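You operate a simulated robot arm through the tools that you are given. There is no shell and no other tool.

Carry out the task below with a simulated robot arm. There is one attempt and no reset: what you move stays moved.

TASK
Warm the brass creaser, then crease both long edges of the black strap.
Fine: wait for its orange band; the creaser ends in its cup, the warmer off.

The check looks at the end state, three seconds after you hand in, the way a careful person would. Anything else that was tipped, shoved, dropped, spilled or broken makes it a failure.

THE ROBOT
A 6-joint arm with a two-finger parallel gripper, fixed in place. Base frame: the origin is at the foot of the arm, x ahead of it, y to its left, z up; the work surface is at about z = 0.9. Units: m, rad, N and s.
With the tool pointing down near the work surface it reaches from about 0.24 to 0.66 m from the base axis. Its first joint turns from -1.152 to 1.152 rad. Payload 2.9 kg.
Tool frame: the origin (TCP) lies between the finger pads and is the grasp point; the fingertips stand 0.03 m ahead of it; z points along the fingers, y is the line along which they close. Largest opening 0.11 m; finger width 0.02, thickness 0.01; the body of the gripper, 0.048 by 0.112 m, starts 0.055 m behind the TCP.
Orientation is that of the tool frame in the base frame, as a unit quaternion [w, x, y, z]. With the fingers straight down and closing along the base's y, the tool's x points along the base's -x, its y along +y and its z along -z.

THE INTERFACE
- The arm moves only by the tool play_rows. Its argument "rows" is a list of rows, each an object (a shift or turn left out is 0, a gripper value left out holds the last) with "linear": the shift along the tool's x, y, z in m, a list of three; "rotation": the turn, a rotation vector about the tool's x, y, z in rad, a list of three. In form: [{"linear": [tx, ty, tz], "rotation": [rx, ry, rz]}, ...]. A call has 1 to 20 rows; each row is the pose to reach, as a shift and turn from the pose commanded when the call began, along the tool's axes at that moment. "gripper" is the gripper command, from -1 (shut) to 1 (fully open), values between in proportion, set as the call begins (left out, the last holds). Rows are played at 5 a second. More than 0.05 m and 0.15 rad between two rows, or a gripper value outside its range, and nothing of the call is played. Where a pose cannot be reached the arm comes as near as it can. A force on the tool above 40 N (or 10 N above the force at the start of the call, whichever is more), or a blocked arm, ends the call early, and 0.2 s more pass. The fingers move at their own pace (about 0.108 m/s each) and stop on an object; they squeeze with about 28 N. The grip force told is the motor's: it shows also when the fingers shut on nothing. Time passes only in rows, and 0.2 s behind the last, so rows that repeat a pose let the fingers close. The reply holds the time, the measured pose of the TCP, the force on the tool along the base axes, the opening and the grip force, in the units named above and with some noise, with the torque about the TCP (base axes, N m) and any sound that the robot's microphone picked up.
- Cameras (640 x 400 px; columns grow to the right, rows downward): "scene" is fixed at [0.0627, 0.4319, 1.4138]; the picture's right is [-0.82, -0.58, 0.00], its down [-0.24, 0.34, -0.91] and it looks along [0.52, -0.74, -0.42] (base axes); focal length 342 px, centre (320, 200). "wrist" rides on the gripper at [0.072, 0.017, -0.103] in the tool frame; the picture's right is [-0.23, 0.97, 0.00], its down [-0.76, -0.18, -0.62] and it looks along [-0.61, -0.14, 0.78] (tool axes); focal length 222 px, centre (320, 200). There is no depth. A picture from a camera that has moved, and an enlarged one, comes with that camera's place and axes in the base frame and with its lens. The place of the scene camera against the robot may be out by one fixed shift of up to 0.025 m in any direction.
- get_image(camera): a new picture of that camera. It takes no simulated time.
- close_up(camera, box): a new picture of the part [left, top, right, bottom] of that camera's present view, enlarged. It takes no simulated time.
- job_done(): hands the job in; it is judged then, once.

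Nothing tells you positions but the pictures and the camera data. Unless the task says otherwise, let go and move clear before handing in.

The tools are called after ">>>" by a JSON object that holds its "fn" and its "kwargs". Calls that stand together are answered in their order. play_rows: Moves the arm, as the interface text tells. Its arguments: {"type":"object","properties":{"rows":{"type":"array","items":{"type":"object","properties":{"linear":{"type":"array","items":{"type":"number"}},"rotation":{"type":"array","items":{"type":"number"}}}}},"gripper":{"type":"number"}},"required":["rows"]} The other tools are called the same way: get_image (camera) takes a picture; close_up (camera, box) takes an enlarged picture of a part of a camera's view; job_done () hands the job in.

At the start:

```text
time_s: 0.0
tool_pos: [0.2769, -0.2731, 1.2953]
orientation: [0.0, 0.0, 1.0, 0.0]
wrist_force: [-0.1, -0.3, -0.1]
wrist_torque: [0.01, 0.01, 0.0]
opening: 0.1099
gripper_force: 0.0
```

scene: 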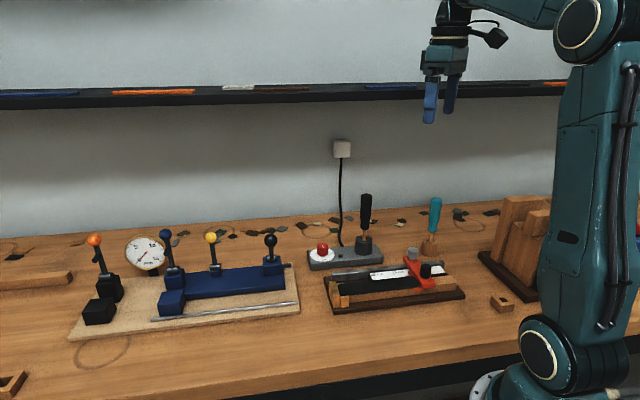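
wrist: 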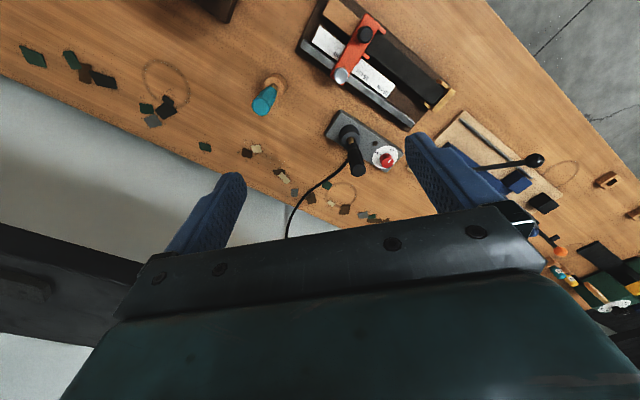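

I see a bench with a blue clamp press at the left, a warmer block with a red knob and a black-handled tool, a teal-handled tool, and a jig holding a black strap with an orange-red slider. I'll look closer before moving anything.

>>> {"fn": "close_up", "kwargs": {"camera": "scene", "box": [290, 180, 480, 320]}}

>>> {"fn": "close_up", "kwargs": {"camera": "scene", "box": [60, 210, 310, 350]}}

>>> {"fn": "close_up", "kwargs": {"camera": "wrist", "box": [240, 0, 480, 190]}}

>>> {"fn": "close_up", "kwargs": {"camera": "wrist", "box": [440, 120, 640, 320]}}

```text
2.86 times, centred on (385, 250) of scene
camera zoom: at [0.0627, 0.4319, 1.4138], right [-0.82, -0.58, 0.0], down [-0.24, 0.34, -0.91], along [0.52, -0.74, -0.42], focal length 976 px, centre (134, 57)
```

zoom: 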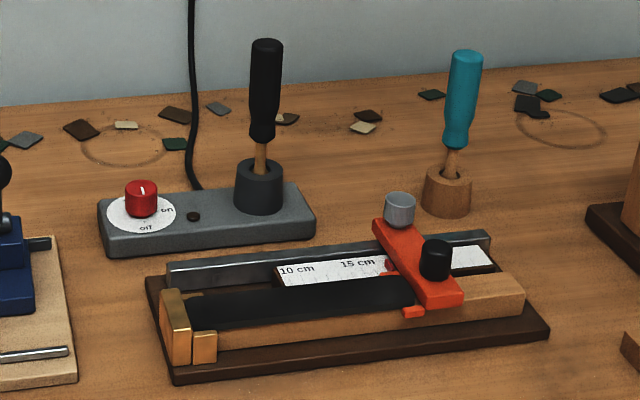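

```text
2.56 times, centred on (185, 280) of scene
camera zoom: at [0.0627, 0.4319, 1.4138], right [-0.82, -0.58, 0.0], down [-0.24, 0.34, -0.91], along [0.52, -0.74, -0.42], focal length 875 px, centre (666, -5)
```

zoom: 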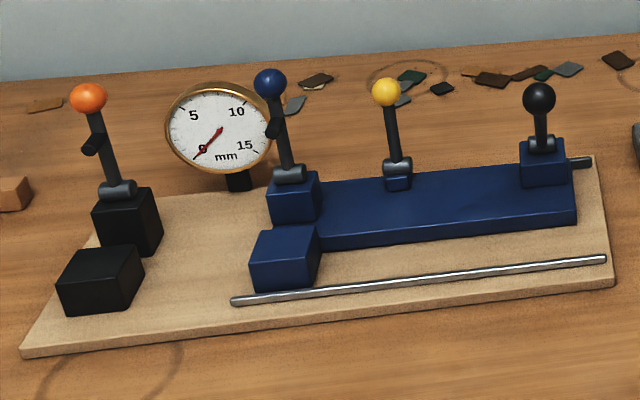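

```text
2.11 times, centred on (360, 95) of wrist
camera zoom: at [0.2037, -0.2561, 1.3984], right [0.23, 0.97, 0.0], down [0.76, -0.18, 0.62], along [0.61, -0.14, -0.78], focal length 468 px, centre (236, 421)
```

zoom: 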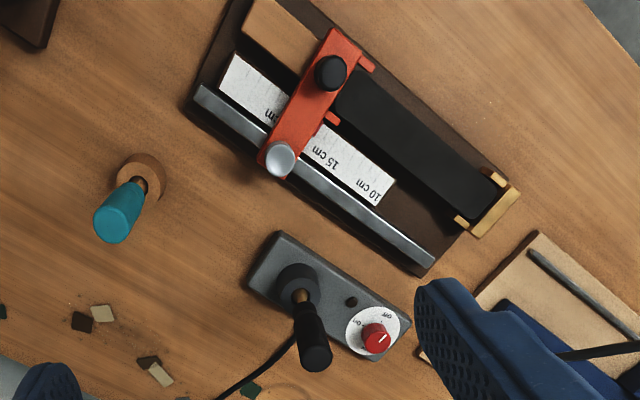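

```text
2.00 times, centred on (540, 220) of wrist
camera zoom: at [0.2037, -0.2561, 1.3984], right [0.23, 0.97, 0.0], down [0.76, -0.18, 0.62], along [0.61, -0.14, -0.78], focal length 444 px, centre (-120, 160)
```

zoom: 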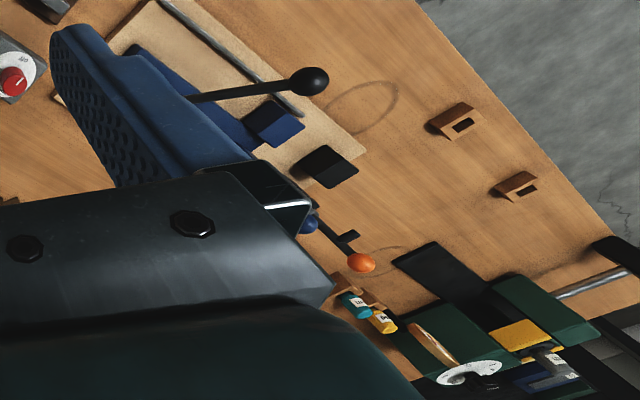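

The warmer has a knob at about (0.47, -0.16) and a black-handled tool at about (0.396, -0.237). A teal-handled tool stands in a wooden cup at about (0.275, -0.36), and the strap jig is at about (0.3, -0.12), turned about 43°. I'll move the wrist camera in to identify the tools and the dial.

>>> {"fn": "play_rows", "kwargs": {"rows": [{"linear": [0.004, 0.014, 0.025]}, {"linear": [0.009, 0.027, 0.05]}, {"linear": [0.013, 0.041, 0.075]}, {"linear": [0.018, 0.054, 0.1]}, {"linear": [0.022, 0.068, 0.125]}, {"linear": [0.022, 0.068, 0.125]}]}}

>>> {"fn": "get_image", "kwargs": {"camera": "wrist"}}

>>> {"fn": "get_image", "kwargs": {"camera": "scene"}}

```text
time_s: 1.4
tool_pos: [0.2545, -0.2041, 1.1708]
orientation: [0.0, 0.0, 1.0, 0.0]
wrist_force: [0.5, 0.7, 0.0]
wrist_torque: [0.02, 0.02, 0.01]
opening: 0.1099
gripper_force: 0.1
```

```text
taken
camera wrist: at [0.1823, -0.1875, 1.2746], right [0.23, 0.97, 0.0], down [0.76, -0.18, 0.62], along [0.61, -0.14, -0.78], focal length 222 px, centre (320, 200)
```

wrist: 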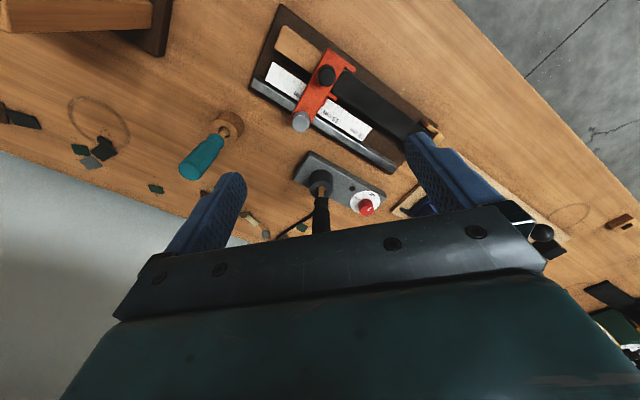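

```text
taken
```

scene: 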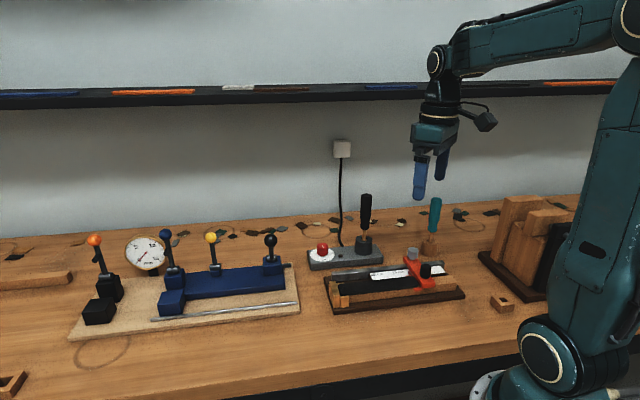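

>>> {"fn": "close_up", "kwargs": {"camera": "wrist", "box": [280, 140, 400, 225]}}

>>> {"fn": "close_up", "kwargs": {"camera": "wrist", "box": [170, 90, 270, 190]}}

>>> {"fn": "close_up", "kwargs": {"camera": "wrist", "box": [240, 0, 450, 170]}}

>>> {"fn": "close_up", "kwargs": {"camera": "scene", "box": [345, 190, 395, 260]}}

>>> {"fn": "close_up", "kwargs": {"camera": "scene", "box": [410, 190, 460, 260]}}

>>> {"fn": "close_up", "kwargs": {"camera": "scene", "box": [300, 230, 350, 280]}}

```text
4.71 times, centred on (340, 182) of wrist
camera zoom: at [0.1823, -0.1875, 1.2746], right [0.23, 0.97, 0.0], down [0.76, -0.18, 0.62], along [0.61, -0.14, -0.78], focal length 1045 px, centre (226, 282)
```

zoom: 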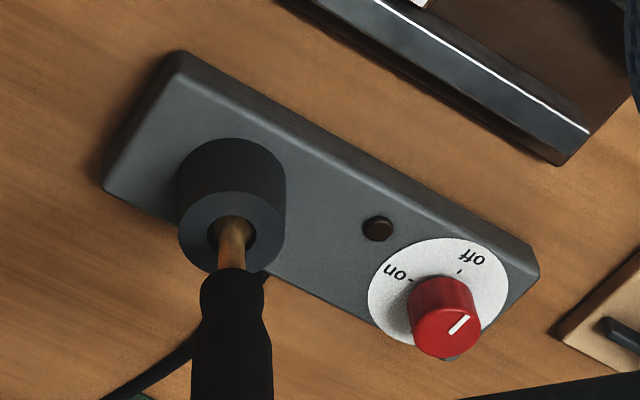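

```text
4.00 times, centred on (220, 140) of wrist
camera zoom: at [0.1823, -0.1875, 1.2746], right [0.23, 0.97, 0.0], down [0.76, -0.18, 0.62], along [0.61, -0.14, -0.78], focal length 888 px, centre (720, 440)
```

zoom: 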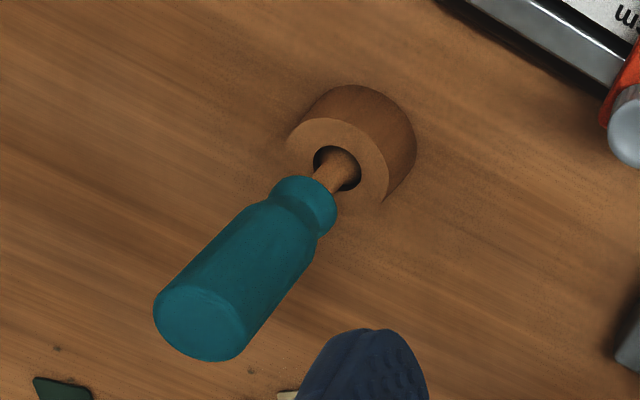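

```text
2.35 times, centred on (345, 85) of wrist
camera zoom: at [0.1823, -0.1875, 1.2746], right [0.23, 0.97, 0.0], down [0.76, -0.18, 0.62], along [0.61, -0.14, -0.78], focal length 523 px, centre (261, 471)
```

zoom: 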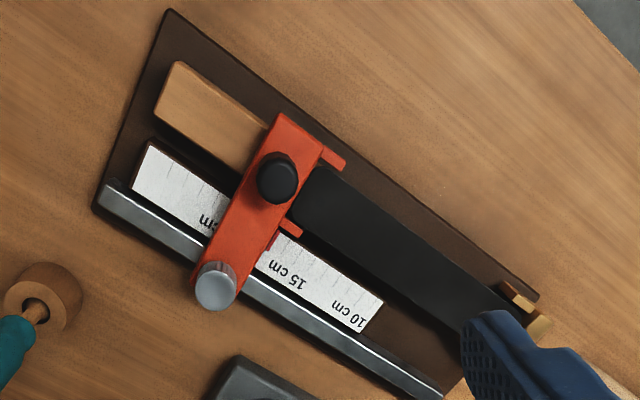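

```text
5.71 times, centred on (370, 225) of scene
camera zoom: at [0.0627, 0.4319, 1.4138], right [-0.82, -0.58, 0.0], down [-0.24, 0.34, -0.91], along [0.52, -0.74, -0.42], focal length 1952 px, centre (34, 57)
```

zoom: 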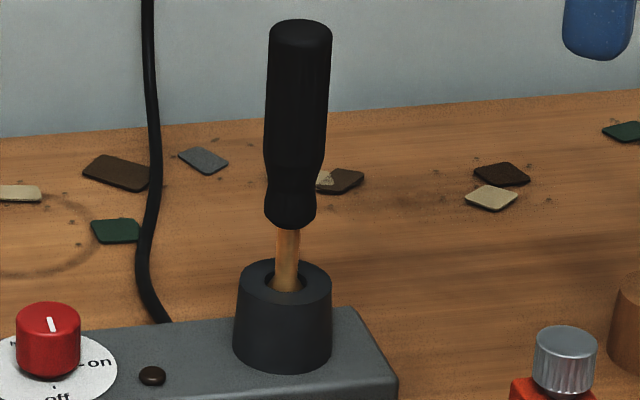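

```text
5.71 times, centred on (435, 225) of scene
camera zoom: at [0.0627, 0.4319, 1.4138], right [-0.82, -0.58, 0.0], down [-0.24, 0.34, -0.91], along [0.52, -0.74, -0.42], focal length 1952 px, centre (-337, 57)
```

zoom: 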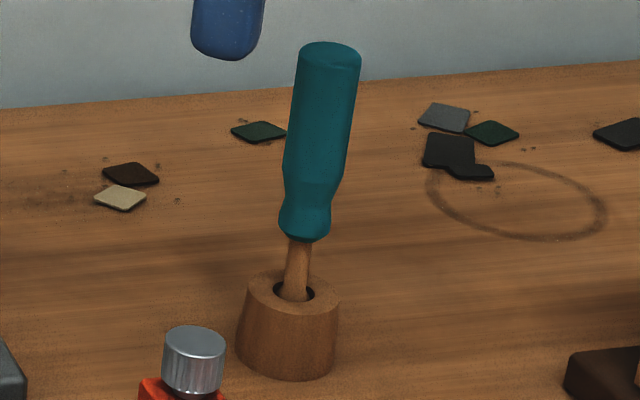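

```text
8.00 times, centred on (325, 255) of scene
camera zoom: at [0.0627, 0.4319, 1.4138], right [-0.82, -0.58, 0.0], down [-0.24, 0.34, -0.91], along [0.52, -0.74, -0.42], focal length 2734 px, centre (280, -240)
```

zoom: 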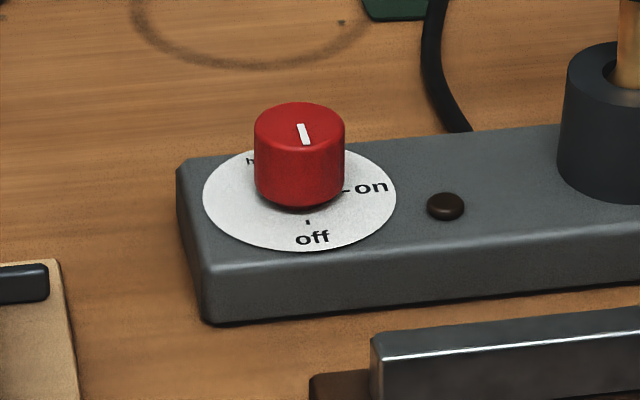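

The black-handled tool standing in the warmer's dark cup has a brass shaft, so it is the creaser. The teal one looks wooden. The knob pointer is on "off", "on" is a quarter turn counter-clockwise from it, and a third mark is hidden behind the knob. Next I'll get a closer view of the jig and strap.

>>> {"fn": "play_rows", "kwargs": {"rows": [{"linear": [-0.006, 0.019, 0.017]}, {"linear": [-0.012, 0.038, 0.034]}, {"linear": [-0.018, 0.057, 0.05]}, {"linear": [-0.024, 0.076, 0.067]}, {"linear": [-0.03, 0.095, 0.084]}, {"linear": [-0.03, 0.095, 0.084]}]}}

>>> {"fn": "get_image", "kwargs": {"camera": "wrist"}}

>>> {"fn": "close_up", "kwargs": {"camera": "wrist", "box": [200, 0, 460, 170]}}

>>> {"fn": "close_up", "kwargs": {"camera": "scene", "box": [315, 240, 475, 320]}}

```text
time_s: 2.8
tool_pos: [0.2842, -0.1073, 1.0858]
orientation: [0.001, -0.001, 1.0, 0.0]
wrist_force: [0.3, 0.4, -0.6]
wrist_torque: [0.02, 0.0, 0.02]
opening: 0.11
gripper_force: 0.1
```

```text
taken
camera wrist: at [0.2111, -0.0915, 1.19], right [0.23, 0.97, 0.0], down [0.76, -0.18, 0.62], along [0.61, -0.14, -0.78], focal length 222 px, centre (320, 200)
```

wrist: 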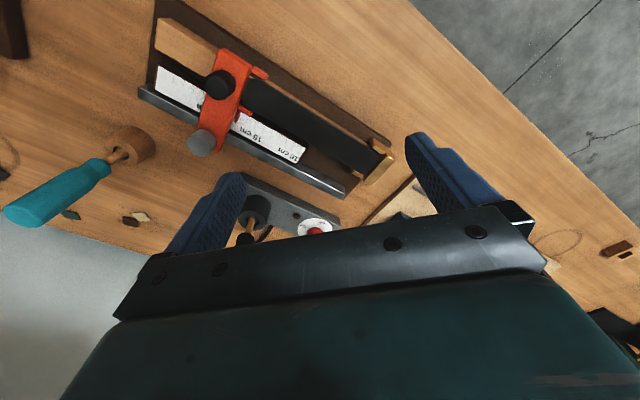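

```text
2.35 times, centred on (330, 85) of wrist
camera zoom: at [0.2111, -0.0915, 1.19], right [0.23, 0.97, 0.0], down [0.76, -0.18, 0.62], along [0.61, -0.14, -0.78], focal length 523 px, centre (296, 471)
```

zoom: 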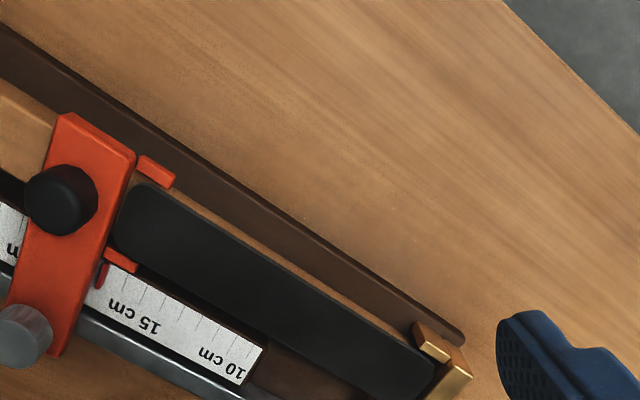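

```text
4.00 times, centred on (395, 280) of scene
camera zoom: at [0.0627, 0.4319, 1.4138], right [-0.82, -0.58, 0.0], down [-0.24, 0.34, -0.91], along [0.52, -0.74, -0.42], focal length 1367 px, centre (20, -120)
```

zoom: 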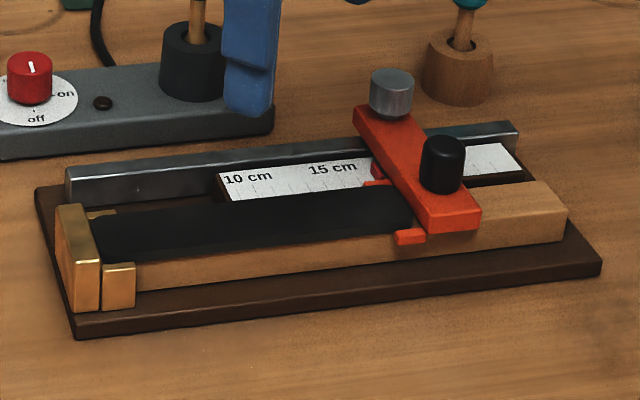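

The strap lies on a wooden block between a brass end stop and the orange slider, with cheeks and prongs flanking its ends. I take the warmer knob to be at about (0.48, -0.165) with its top near z 0.955. I'll rise, turn the tool -90° so the camera stays clear of the creaser handle, and look at the knob from above.

>>> {"fn": "play_rows", "kwargs": {"rows": [{"linear": [0, 0, -0.04]}, {"linear": [0, 0, -0.08]}, {"linear": [0, 0, -0.114]}, {"linear": [-0.014, -0.0041, -0.114], "rotation": [0, 0, 0.1122]}, {"linear": [-0.028, -0.0082, -0.114], "rotation": [0, 0, 0.2244]}, {"linear": [-0.042, -0.0123, -0.114], "rotation": [0, 0, 0.3366]}, {"linear": [-0.056, -0.0165, -0.114], "rotation": [0, 0, 0.4488]}, {"linear": [-0.07, -0.0206, -0.114], "rotation": [0, 0, 0.561]}, {"linear": [-0.084, -0.0247, -0.114], "rotation": [0, 0, 0.6732]}, {"linear": [-0.098, -0.0288, -0.114], "rotation": [0, 0, 0.7854]}, {"linear": [-0.112, -0.033, -0.114], "rotation": [0, 0, 0.8976]}, {"linear": [-0.126, -0.0371, -0.114], "rotation": [0, 0, 1.0098]}, {"linear": [-0.14, -0.0412, -0.114], "rotation": [0, 0, 1.122]}, {"linear": [-0.154, -0.0453, -0.114], "rotation": [0, 0, 1.2342]}, {"linear": [-0.168, -0.0494, -0.114], "rotation": [0, 0, 1.3464]}, {"linear": [-0.182, -0.0536, -0.114], "rotation": [0, 0, 1.4586]}, {"linear": [-0.196, -0.0577, -0.114], "rotation": [0, 0, 1.5708]}, {"linear": [-0.196, -0.0577, -0.114], "rotation": [0, 0, 1.5708]}]}}

>>> {"fn": "get_image", "kwargs": {"camera": "wrist"}}

>>> {"fn": "get_image", "kwargs": {"camera": "scene"}}

```text
time_s: 6.6
tool_pos: [0.4805, -0.1678, 1.1985]
orientation: [-0.001, 0.708, 0.706, 0.0]
wrist_force: [-0.2, 0.6, -0.5]
wrist_torque: [-0.02, -0.01, -0.02]
opening: 0.1101
gripper_force: 0.1
```

```text
taken
camera wrist: at [0.4973, -0.0966, 1.3025], right [0.97, -0.23, 0.0], down [-0.18, -0.76, 0.62], along [-0.14, -0.61, -0.78], focal length 222 px, centre (320, 200)
```

wrist: 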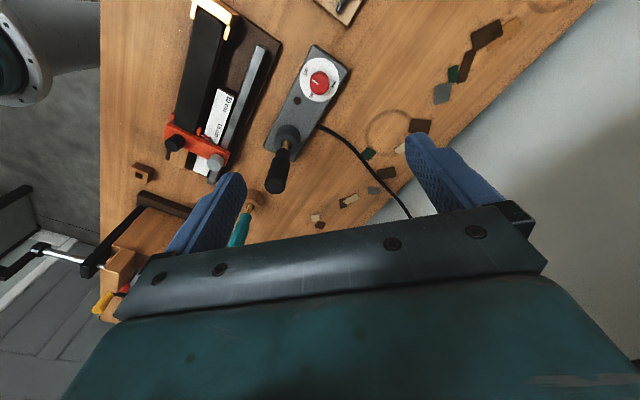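

```text
taken
```

scene: 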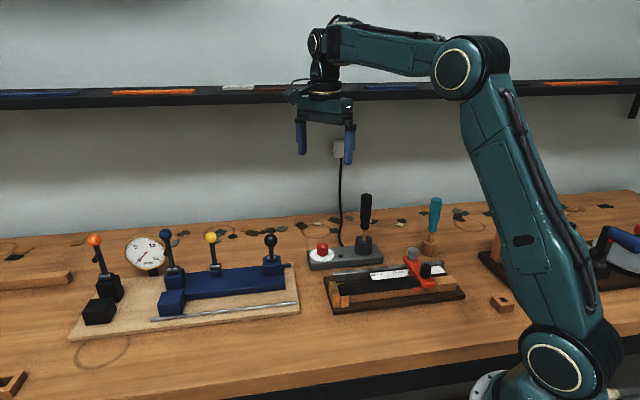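

>>> {"fn": "close_up", "kwargs": {"camera": "wrist", "box": [260, 40, 360, 110]}}

>>> {"fn": "close_up", "kwargs": {"camera": "wrist", "box": [150, 0, 290, 190]}}

>>> {"fn": "close_up", "kwargs": {"camera": "wrist", "box": [250, 110, 330, 200]}}

```text
5.71 times, centred on (310, 75) of wrist
camera zoom: at [0.4973, -0.0966, 1.3025], right [0.97, -0.23, 0.0], down [-0.18, -0.76, 0.62], along [-0.14, -0.61, -0.78], focal length 1269 px, centre (377, 914)
```

zoom: 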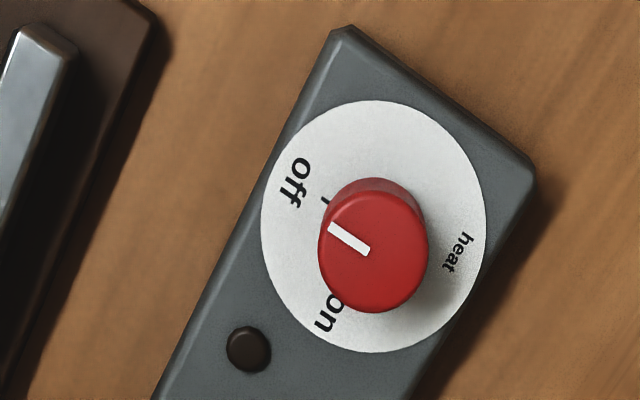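

```text
2.11 times, centred on (220, 95) of wrist
camera zoom: at [0.4973, -0.0966, 1.3025], right [0.97, -0.23, 0.0], down [-0.18, -0.76, 0.62], along [-0.14, -0.61, -0.78], focal length 468 px, centre (530, 421)
```

zoom: 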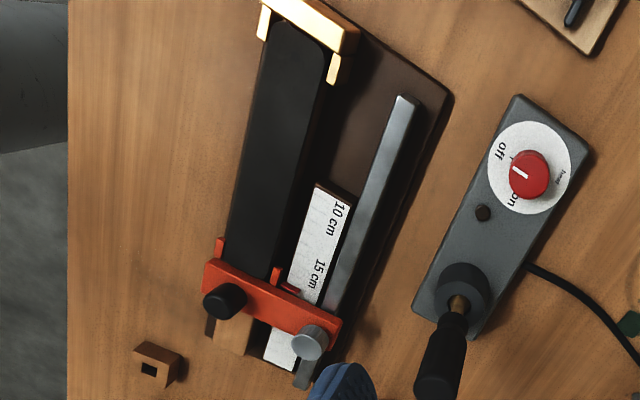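

```text
4.44 times, centred on (290, 155) of wrist
camera zoom: at [0.4973, -0.0966, 1.3025], right [0.97, -0.23, 0.0], down [-0.18, -0.76, 0.62], along [-0.14, -0.61, -0.78], focal length 987 px, centre (453, 400)
```

zoom: 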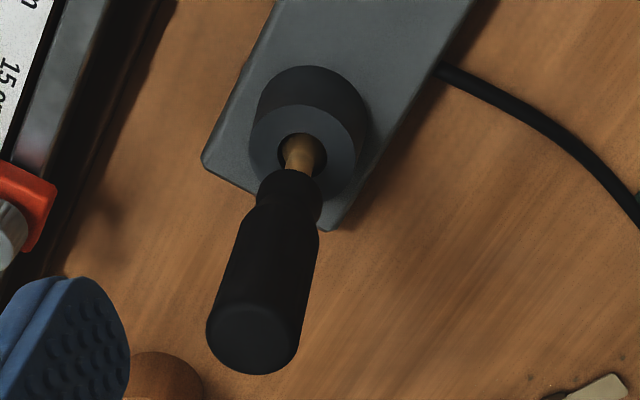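

The third label reads "heat", which is just the dial title, so the two positions are "off" (now selected) and "on". I take the knob centre as (0.481, -0.1635) with top z 0.952, and the creaser handle as (0.4055, -0.240) with top z 1.074. I'll descend part way and check alignment.

>>> {"fn": "play_rows", "kwargs": {"rows": [{"linear": [0.0043, 0.0005, 0.04]}, {"linear": [0.0043, 0.0005, 0.08]}, {"linear": [0.0043, 0.0005, 0.12]}, {"linear": [0.0043, 0.0005, 0.15]}, {"linear": [0.0043, 0.0005, 0.1685]}, {"linear": [0.0043, 0.0005, 0.1685]}], "gripper": 0.1}}

>>> {"fn": "get_image", "kwargs": {"camera": "wrist"}}

>>> {"fn": "close_up", "kwargs": {"camera": "scene", "box": [270, 140, 430, 300]}}

```text
time_s: 8.0
tool_pos: [0.4798, -0.1624, 1.0325]
orientation: [0.0, 0.707, 0.708, 0.0]
wrist_force: [0.2, -0.3, -0.7]
wrist_torque: [0.01, -0.02, 0.0]
opening: 0.0606
gripper_force: 0.0
```

```text
taken
camera wrist: at [0.4962, -0.091, 1.1345], right [0.97, -0.23, 0.0], down [-0.18, -0.76, 0.62], along [-0.14, -0.61, -0.78], focal length 222 px, centre (320, 200)
```

wrist: 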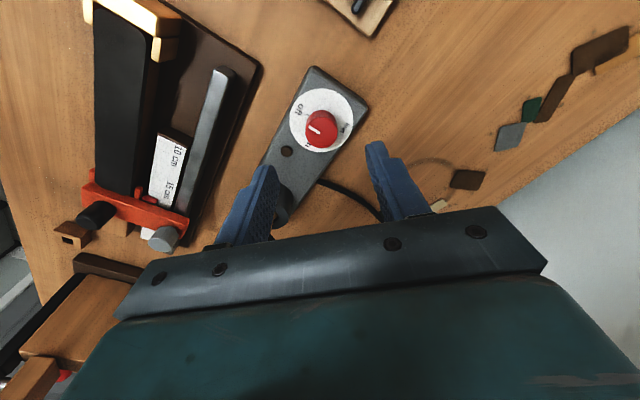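

```text
2.50 times, centred on (350, 220) of scene
camera zoom: at [0.0627, 0.4319, 1.4138], right [-0.82, -0.58, 0.0], down [-0.24, 0.34, -0.91], along [0.52, -0.74, -0.42], focal length 854 px, centre (245, 150)
```

zoom: 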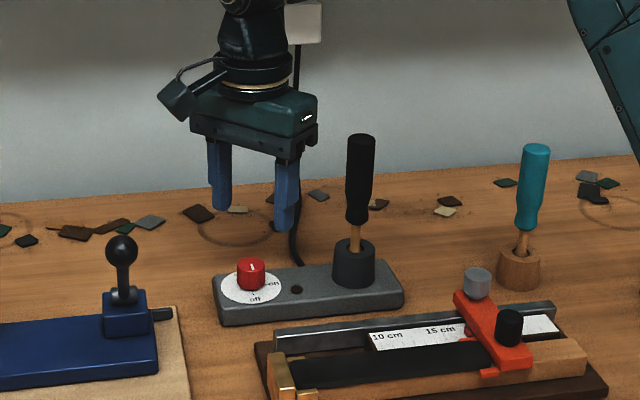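

>>> {"fn": "close_up", "kwargs": {"camera": "wrist", "box": [270, 60, 380, 170]}}

>>> {"fn": "close_up", "kwargs": {"camera": "wrist", "box": [60, 0, 270, 260]}}

```text
3.64 times, centred on (325, 115) of wrist
camera zoom: at [0.4962, -0.091, 1.1345], right [0.97, -0.23, 0.0], down [-0.18, -0.76, 0.62], along [-0.14, -0.61, -0.78], focal length 808 px, centre (302, 509)
```

zoom: 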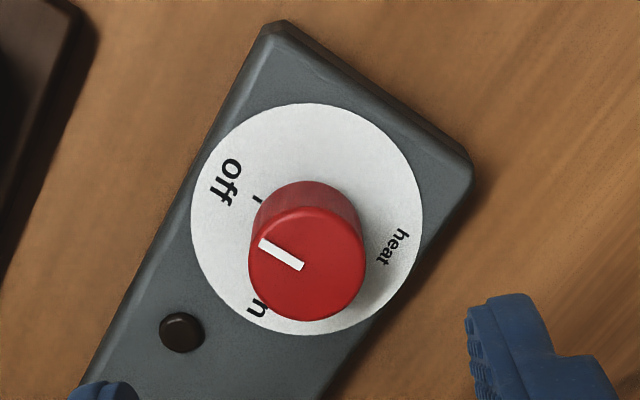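

```text
1.54 times, centred on (165, 130) of wrist
camera zoom: at [0.4962, -0.091, 1.1345], right [0.97, -0.23, 0.0], down [-0.18, -0.76, 0.62], along [-0.14, -0.61, -0.78], focal length 342 px, centre (558, 308)
```

zoom: 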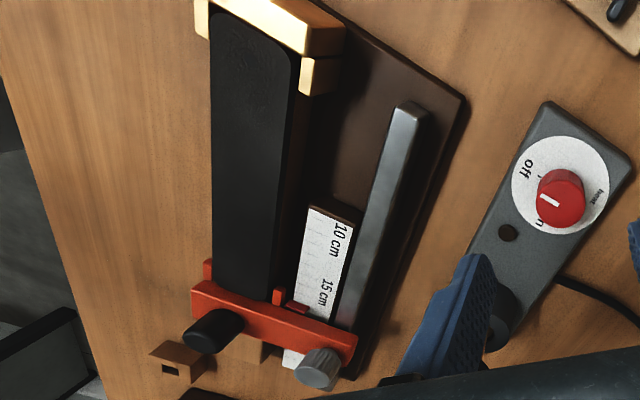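

The knob centre is confirmed at (0.4806, -0.163), straight under the tool. I'll descend and close on it.

>>> {"fn": "play_rows", "kwargs": {"rows": [{"linear": [0.0005, -0.0004, 0.03]}, {"linear": [0.0005, -0.0004, 0.055]}, {"linear": [0.0005, -0.0004, 0.066]}, {"linear": [0.0005, -0.0004, 0.066]}], "gripper": 0.1}}

>>> {"fn": "get_image", "kwargs": {"camera": "wrist"}}

>>> {"fn": "close_up", "kwargs": {"camera": "scene", "box": [270, 180, 390, 300]}}

```text
time_s: 9.0
tool_pos: [0.479, -0.1602, 0.9631]
orientation: [0.001, 0.707, 0.707, 0.001]
wrist_force: [0.7, -0.2, -0.2]
wrist_torque: [0.01, 0.02, -0.02]
opening: 0.0603
gripper_force: 0.2
```

```text
taken
camera wrist: at [0.4958, -0.0895, 1.0682], right [0.97, -0.23, 0.0], down [-0.18, -0.76, 0.62], along [-0.14, -0.61, -0.78], focal length 222 px, centre (320, 200)
```

wrist: 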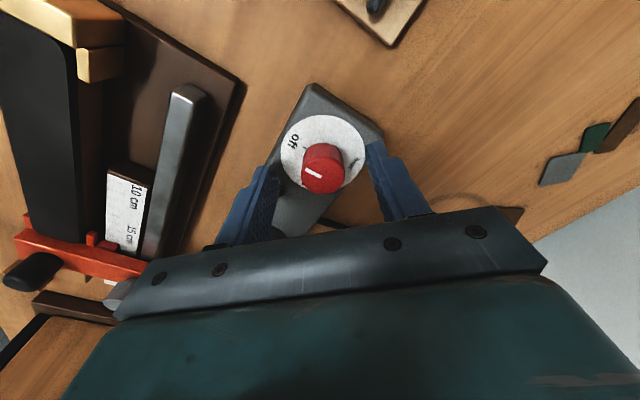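

```text
3.33 times, centred on (330, 240) of scene
camera zoom: at [0.0627, 0.4319, 1.4138], right [-0.82, -0.58, 0.0], down [-0.24, 0.34, -0.91], along [0.52, -0.74, -0.42], focal length 1139 px, centre (287, 67)
```

zoom: 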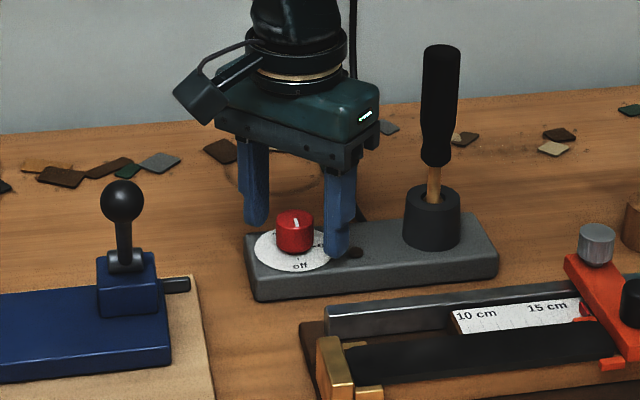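

The fingers straddle the knob well. I'll make a small correction and close on it.

>>> {"fn": "play_rows", "kwargs": {"rows": [{"linear": [-0.002, 0.0008, 0.0]}, {"linear": [-0.002, 0.0008, 0.0]}, {"linear": [-0.002, 0.0008, 0.0]}, {"linear": [-0.002, 0.0008, 0.0]}], "gripper": -1}}

>>> {"fn": "get_image", "kwargs": {"camera": "wrist"}}

```text
time_s: 10.0
tool_pos: [0.4815, -0.1622, 0.9645]
orientation: [0.0, 0.707, 0.707, 0.001]
wrist_force: [6.9, 9.5, -4.3]
wrist_torque: [-0.59, -0.25, -0.02]
opening: 0.0277
gripper_force: 45.1
```

```text
taken
camera wrist: at [0.4973, -0.0904, 1.0686], right [0.97, -0.23, 0.0], down [-0.18, -0.76, 0.62], along [-0.14, -0.61, -0.78], focal length 222 px, centre (320, 200)
```

wrist: 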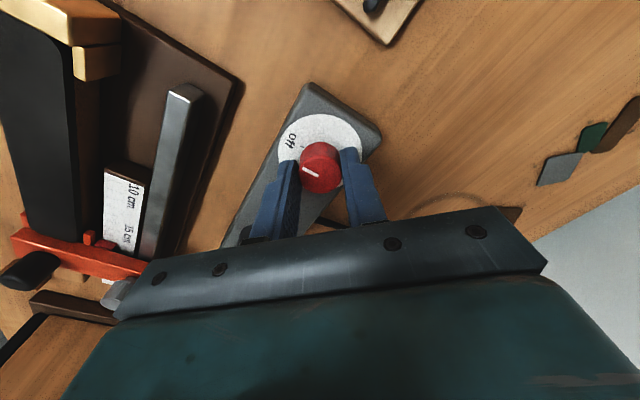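

The knob is gripped (opening 0.0277). I'll turn it a quarter turn counter-clockwise towards "on".

>>> {"fn": "play_rows", "kwargs": {"rows": [{"rotation": [0, 0, -0.1122]}, {"rotation": [0, 0, -0.2244]}, {"rotation": [0, 0, -0.3366]}, {"rotation": [0, 0, -0.4488]}, {"rotation": [0, 0, -0.561]}, {"rotation": [0, 0, -0.6732]}, {"rotation": [0, 0, -0.7854]}, {"rotation": [0, 0, -0.8976]}, {"rotation": [0, 0, -1.0098]}, {"rotation": [0, 0, -1.122]}, {"rotation": [0, 0, -1.2342]}, {"rotation": [0, 0, -1.3464]}, {"rotation": [0, 0, -1.4586]}, {"rotation": [0, 0, -1.5708]}, {"rotation": [0, 0, -1.5708]}], "gripper": -1}}

>>> {"fn": "get_image", "kwargs": {"camera": "wrist"}}

>>> {"fn": "close_up", "kwargs": {"camera": "scene", "box": [270, 180, 390, 300]}}

```text
time_s: 13.2
tool_pos: [0.48, -0.162, 0.9651]
orientation: [0.0, -0.004, 1.0, 0.001]
wrist_force: [-3.2, 25.4, 3.4]
wrist_torque: [0.47, 1.08, -0.15]
opening: 0.0279
gripper_force: 44.3
```

```text
taken
camera wrist: at [0.4076, -0.1472, 1.0687], right [0.22, 0.97, 0.0], down [0.76, -0.17, 0.62], along [0.61, -0.14, -0.78], focal length 222 px, centre (320, 200)
```

wrist: 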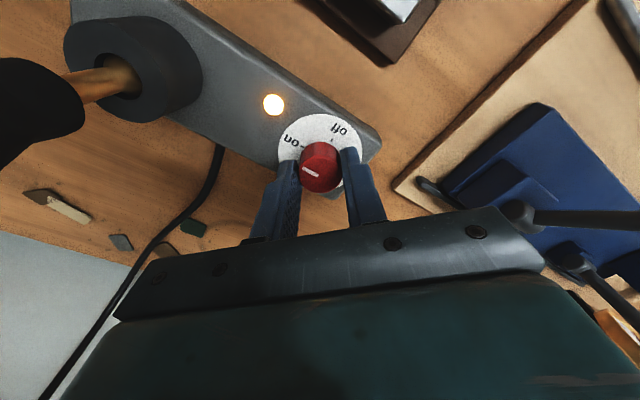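

```text
3.33 times, centred on (330, 240) of scene
camera zoom: at [0.0626, 0.4326, 1.4136], right [-0.82, -0.58, 0.0], down [-0.24, 0.34, -0.91], along [0.52, -0.74, -0.42], focal length 1139 px, centre (287, 67)
```

zoom: 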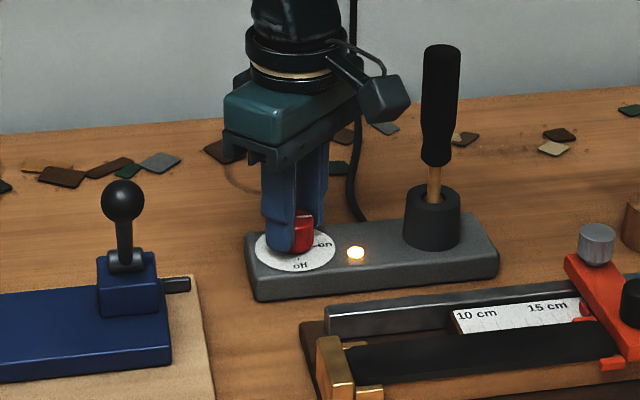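

The indicator lamp lit, so the warmer is on. I'll release the knob, rise clear and watch the creaser's shaft for the orange band.

>>> {"fn": "play_rows", "kwargs": {"rows": [{"linear": [0, 0, 0]}, {"linear": [0, 0, 0]}, {"linear": [0, 0, -0.03]}, {"linear": [0, 0, -0.07]}, {"linear": [0, 0, -0.11]}, {"linear": [0, 0, -0.15]}, {"linear": [0, 0, -0.16]}], "gripper": 0.1}}

>>> {"fn": "get_image", "kwargs": {"camera": "wrist"}}

>>> {"fn": "close_up", "kwargs": {"camera": "scene", "box": [290, 190, 390, 280]}}

```text
time_s: 14.8
tool_pos: [0.4791, -0.1613, 1.1252]
orientation: [0.0, 0.001, 1.0, 0.0]
wrist_force: [-0.8, 0.0, 0.3]
wrist_torque: [0.0, 0.02, -0.03]
opening: 0.0605
gripper_force: 0.0
```

```text
taken
camera wrist: at [0.4072, -0.1457, 1.2282], right [0.23, 0.97, 0.0], down [0.76, -0.18, 0.62], along [0.61, -0.14, -0.78], focal length 222 px, centre (320, 200)
```

wrist: 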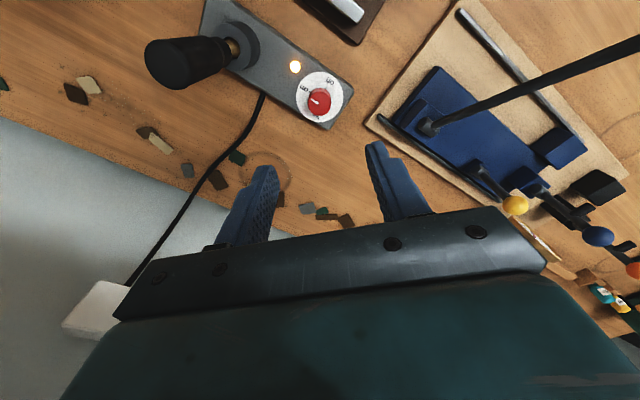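

```text
4.44 times, centred on (340, 235) of scene
camera zoom: at [0.0627, 0.4319, 1.4138], right [-0.82, -0.58, 0.0], down [-0.24, 0.34, -0.91], along [0.52, -0.74, -0.42], focal length 1519 px, centre (231, 44)
```

zoom: 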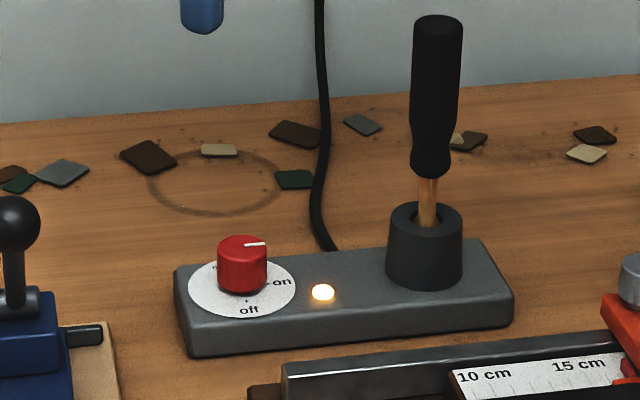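

The pointer is on "on" and the lamp glows. I'll move above the creaser handle and keep checking its shaft with the scene camera.

>>> {"fn": "play_rows", "kwargs": {"rows": [{"linear": [0, 0, -0.02]}, {"linear": [0.02, -0.02, -0.03]}, {"linear": [0.037, -0.039, -0.03]}, {"linear": [0.055, -0.06, -0.03]}, {"linear": [0.0735, -0.079, -0.03]}, {"linear": [0.0735, -0.079, -0.03]}, {"linear": [0.0735, -0.079, -0.03]}], "gripper": 0.1}}

>>> {"fn": "get_image", "kwargs": {"camera": "wrist"}}

>>> {"fn": "close_up", "kwargs": {"camera": "scene", "box": [340, 190, 390, 260]}}

```text
time_s: 16.4
tool_pos: [0.4072, -0.2438, 1.1534]
orientation: [0.0, 0.0, 1.0, 0.001]
wrist_force: [-0.3, -0.3, 0.0]
wrist_torque: [0.01, 0.01, 0.0]
opening: 0.0607
gripper_force: 0.1
```

```text
taken
camera wrist: at [0.3346, -0.2271, 1.2572], right [0.23, 0.97, 0.0], down [0.76, -0.18, 0.62], along [0.61, -0.14, -0.78], focal length 222 px, centre (320, 200)
```

wrist: 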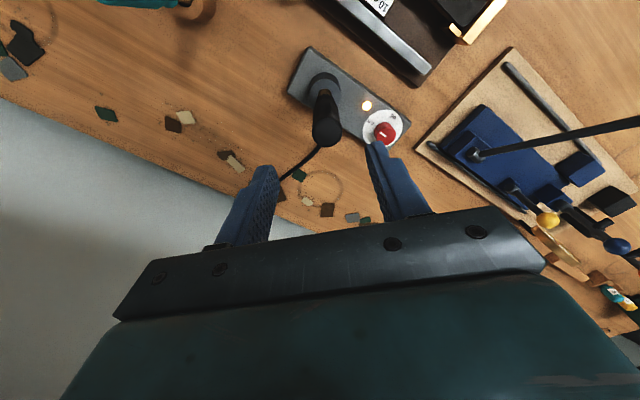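

```text
5.71 times, centred on (365, 225) of scene
camera zoom: at [0.0627, 0.4319, 1.4138], right [-0.82, -0.58, 0.0], down [-0.24, 0.34, -0.91], along [0.52, -0.74, -0.42], focal length 1952 px, centre (63, 57)
```

zoom: 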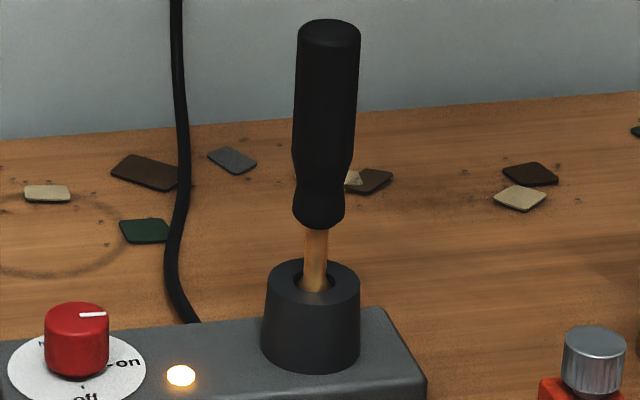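

>>> {"fn": "close_up", "kwargs": {"camera": "wrist", "box": [280, 40, 420, 160]}}

```text
3.33 times, centred on (350, 100) of wrist
camera zoom: at [0.3346, -0.2271, 1.2572], right [0.23, 0.97, 0.0], down [0.76, -0.18, 0.62], along [0.61, -0.14, -0.78], focal length 740 px, centre (220, 533)
```

zoom: 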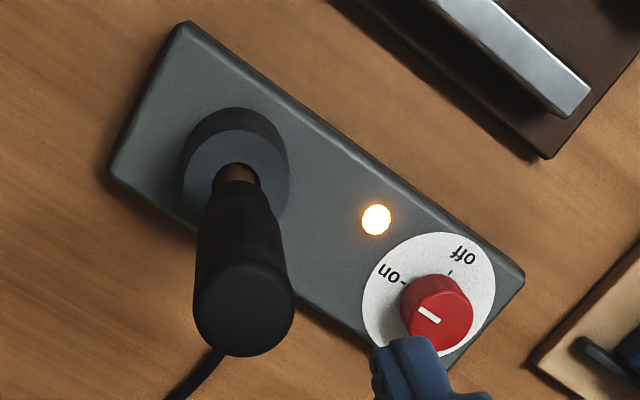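

The handle is centred at about (0.4065, -0.2385). I'll descend around it while it warms, without gripping yet.

>>> {"fn": "play_rows", "kwargs": {"rows": [{"linear": [0, 0.0055, 0.02]}, {"linear": [0, 0.0055, 0.05]}, {"linear": [0, 0.0055, 0.08]}, {"linear": [0, 0.0055, 0.105]}, {"linear": [0, 0.0055, 0.119]}, {"linear": [0, 0.0055, 0.119]}], "gripper": 0.1}}

>>> {"fn": "get_image", "kwargs": {"camera": "wrist"}}

>>> {"fn": "close_up", "kwargs": {"camera": "scene", "box": [325, 180, 405, 260]}}

```text
time_s: 17.8
tool_pos: [0.4074, -0.2375, 1.0359]
orientation: [0.0, 0.001, 1.0, 0.0]
wrist_force: [0.1, 0.2, -0.2]
wrist_torque: [0.0, -0.02, 0.01]
opening: 0.0606
gripper_force: 0.1
```

```text
taken
camera wrist: at [0.3344, -0.2214, 1.1399], right [0.23, 0.97, 0.0], down [0.76, -0.18, 0.62], along [0.61, -0.14, -0.78], focal length 222 px, centre (320, 200)
```

wrist: 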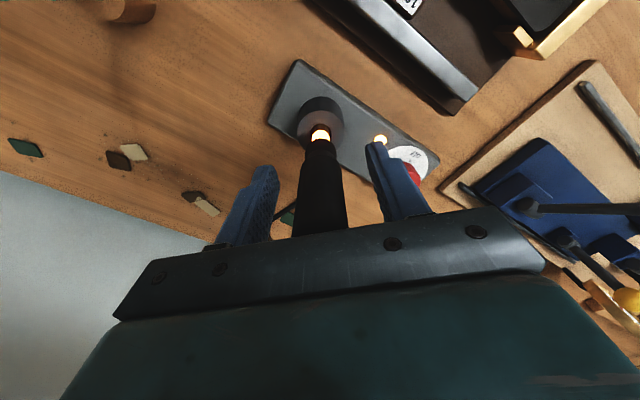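

```text
5.00 times, centred on (365, 220) of scene
camera zoom: at [0.0627, 0.4319, 1.4138], right [-0.82, -0.58, 0.0], down [-0.24, 0.34, -0.91], along [0.52, -0.74, -0.42], focal length 1708 px, centre (95, 100)
```

zoom: 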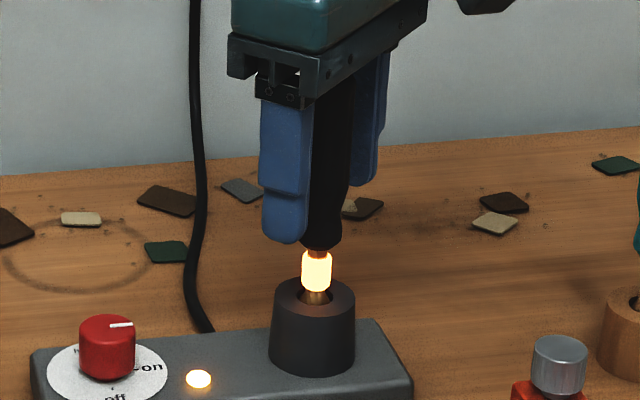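

>>> {"fn": "close_up", "kwargs": {"camera": "scene", "box": [350, 225, 380, 250]}}

>>> {"fn": "close_up", "kwargs": {"camera": "wrist", "box": [270, 90, 390, 170]}}

```text
16.00 times, centred on (365, 238) of scene
camera zoom: at [0.0627, 0.4319, 1.4138], right [-0.82, -0.58, 0.0], down [-0.24, 0.34, -0.91], along [0.52, -0.74, -0.42], focal length 5467 px, centre (-400, -400)
```

zoom: 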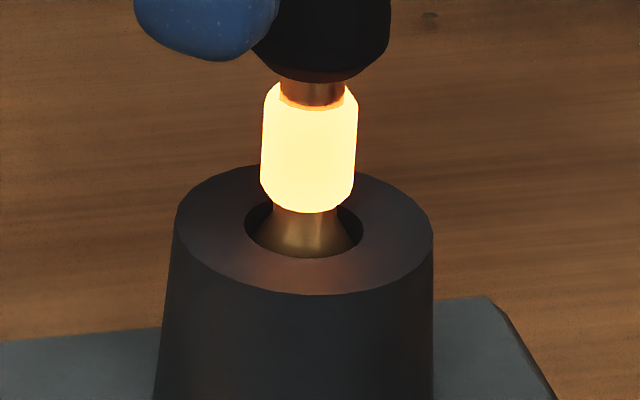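

```text
5.00 times, centred on (330, 130) of wrist
camera zoom: at [0.3344, -0.2214, 1.1399], right [0.23, 0.97, 0.0], down [0.76, -0.18, 0.62], along [0.61, -0.14, -0.78], focal length 1111 px, centre (270, 550)
```

zoom: 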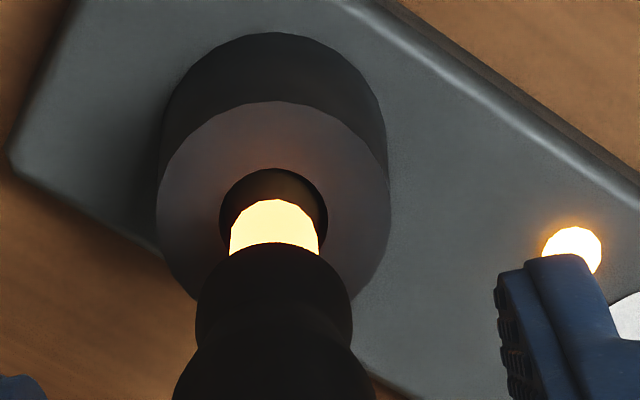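

The band on the creaser's shank is now glowing orange, so it is warm. I'll grip the handle and lift it straight out.

>>> {"fn": "play_rows", "kwargs": {"rows": [{"linear": [0, 0, 0]}, {"linear": [0, 0, 0]}, {"linear": [0, 0, 0]}, {"linear": [0, 0, 0]}], "gripper": -1}}

>>> {"fn": "close_up", "kwargs": {"camera": "scene", "box": [325, 180, 405, 260]}}

>>> {"fn": "get_image", "kwargs": {"camera": "wrist"}}

```text
time_s: 18.8
tool_pos: [0.4069, -0.2375, 1.0357]
orientation: [0.0, 0.0, 1.0, 0.0]
wrist_force: [0.6, -0.1, 0.0]
wrist_torque: [0.0, 0.02, -0.01]
opening: 0.026
gripper_force: 28.1
```

```text
5.00 times, centred on (365, 220) of scene
camera zoom: at [0.0627, 0.4319, 1.4138], right [-0.82, -0.58, 0.0], down [-0.24, 0.34, -0.91], along [0.52, -0.74, -0.42], focal length 1708 px, centre (95, 100)
```

zoom: 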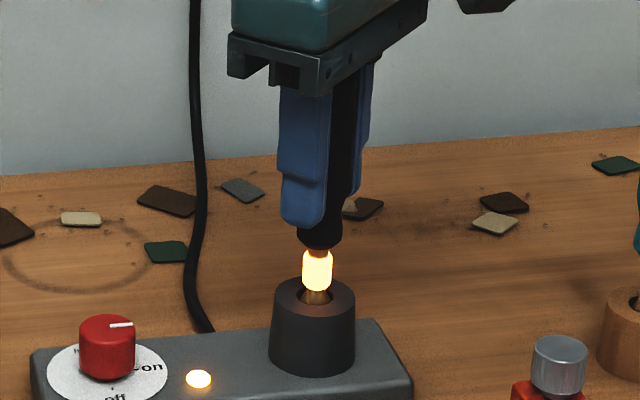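

```text
taken
camera wrist: at [0.3344, -0.2215, 1.1401], right [0.23, 0.97, 0.0], down [0.76, -0.18, 0.62], along [0.61, -0.14, -0.78], focal length 222 px, centre (320, 200)
```

wrist: 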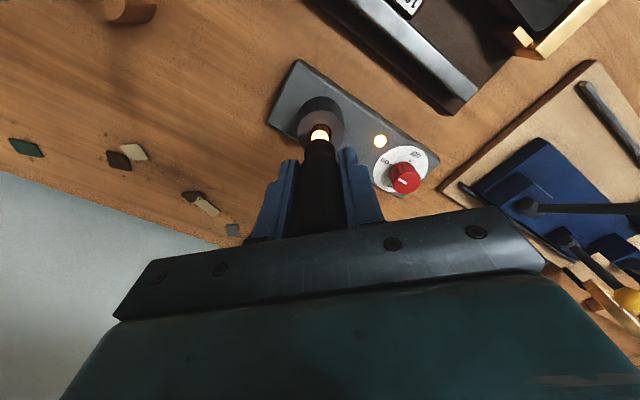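

The handle is gripped with no side force. I'll record this pose (0.407, -0.2375, 1.0357) for the return and lift straight up.

>>> {"fn": "play_rows", "kwargs": {"rows": [{"linear": [0, 0, -0.015]}, {"linear": [0, 0, -0.035]}, {"linear": [0, 0, -0.06]}, {"linear": [0, 0, -0.085]}, {"linear": [0, 0, -0.1]}], "gripper": -1}}

>>> {"fn": "close_up", "kwargs": {"camera": "scene", "box": [325, 160, 405, 260]}}

>>> {"fn": "get_image", "kwargs": {"camera": "wrist"}}

>>> {"fn": "close_up", "kwargs": {"camera": "wrist", "box": [260, 80, 380, 170]}}

```text
time_s: 20.0
tool_pos: [0.4063, -0.2386, 1.1367]
orientation: [-0.001, -0.001, 1.0, 0.0]
wrist_force: [0.2, 0.3, -0.7]
wrist_torque: [-0.01, -0.02, 0.03]
opening: 0.0258
gripper_force: 28.2
```

```text
4.00 times, centred on (365, 210) of scene
camera zoom: at [0.0627, 0.4319, 1.4138], right [-0.82, -0.58, 0.0], down [-0.24, 0.34, -0.91], along [0.52, -0.74, -0.42], focal length 1367 px, centre (140, 160)
```

zoom: 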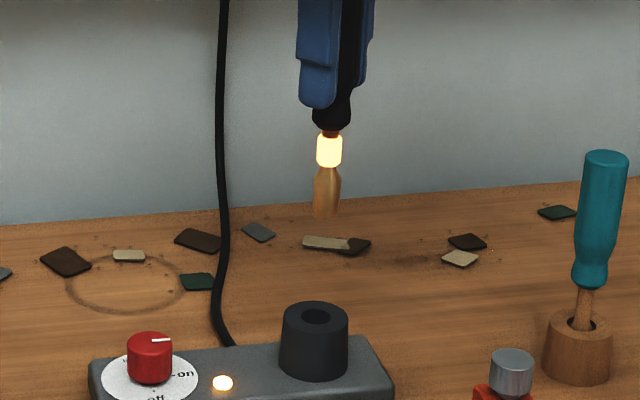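

```text
taken
camera wrist: at [0.3333, -0.2224, 1.2388], right [0.23, 0.97, 0.0], down [0.76, -0.18, 0.62], along [0.61, -0.14, -0.78], focal length 222 px, centre (320, 200)
```

wrist: 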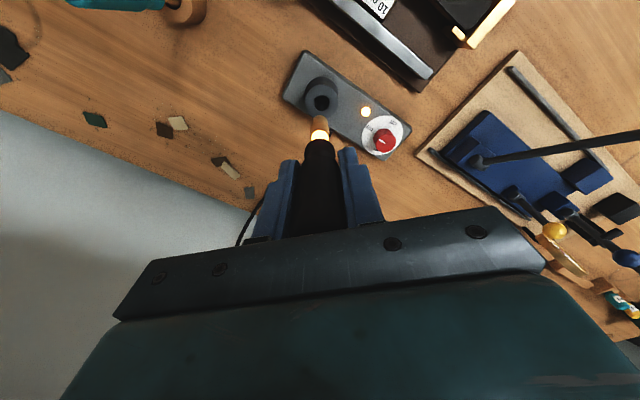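

```text
4.44 times, centred on (320, 125) of wrist
camera zoom: at [0.3333, -0.2224, 1.2388], right [0.23, 0.97, 0.0], down [0.76, -0.18, 0.62], along [0.61, -0.14, -0.78], focal length 987 px, centre (320, 533)
```

zoom: 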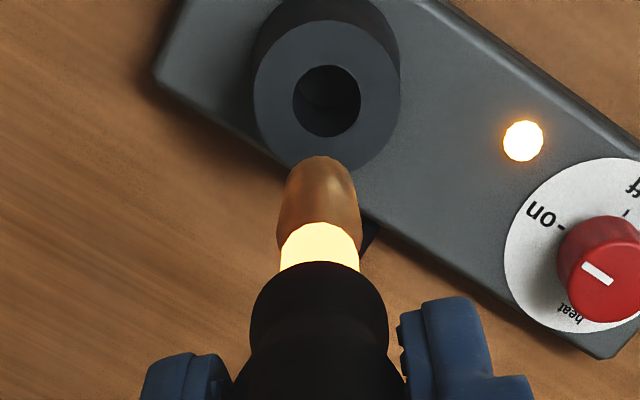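

>>> {"fn": "close_up", "kwargs": {"camera": "scene", "box": [350, 185, 385, 225]}}

>>> {"fn": "close_up", "kwargs": {"camera": "wrist", "box": [305, 110, 335, 145]}}

```text
10.00 times, centred on (368, 205) of scene
camera zoom: at [0.0627, 0.4319, 1.4138], right [-0.82, -0.58, 0.0], down [-0.24, 0.34, -0.91], along [0.52, -0.74, -0.42], focal length 3417 px, centre (-155, 150)
```

zoom: 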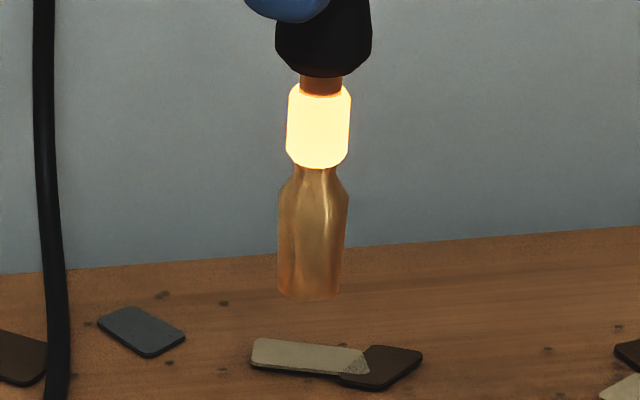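

```text
11.43 times, centred on (320, 128) of wrist
camera zoom: at [0.3333, -0.2224, 1.2388], right [0.23, 0.97, 0.0], down [0.76, -0.18, 0.62], along [0.61, -0.14, -0.78], focal length 2538 px, centre (320, 1029)
```

zoom: 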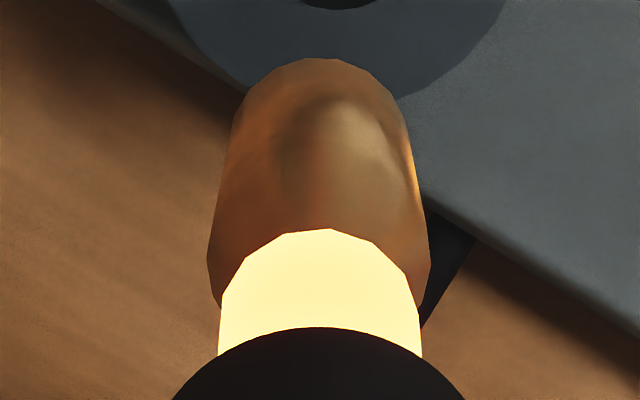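

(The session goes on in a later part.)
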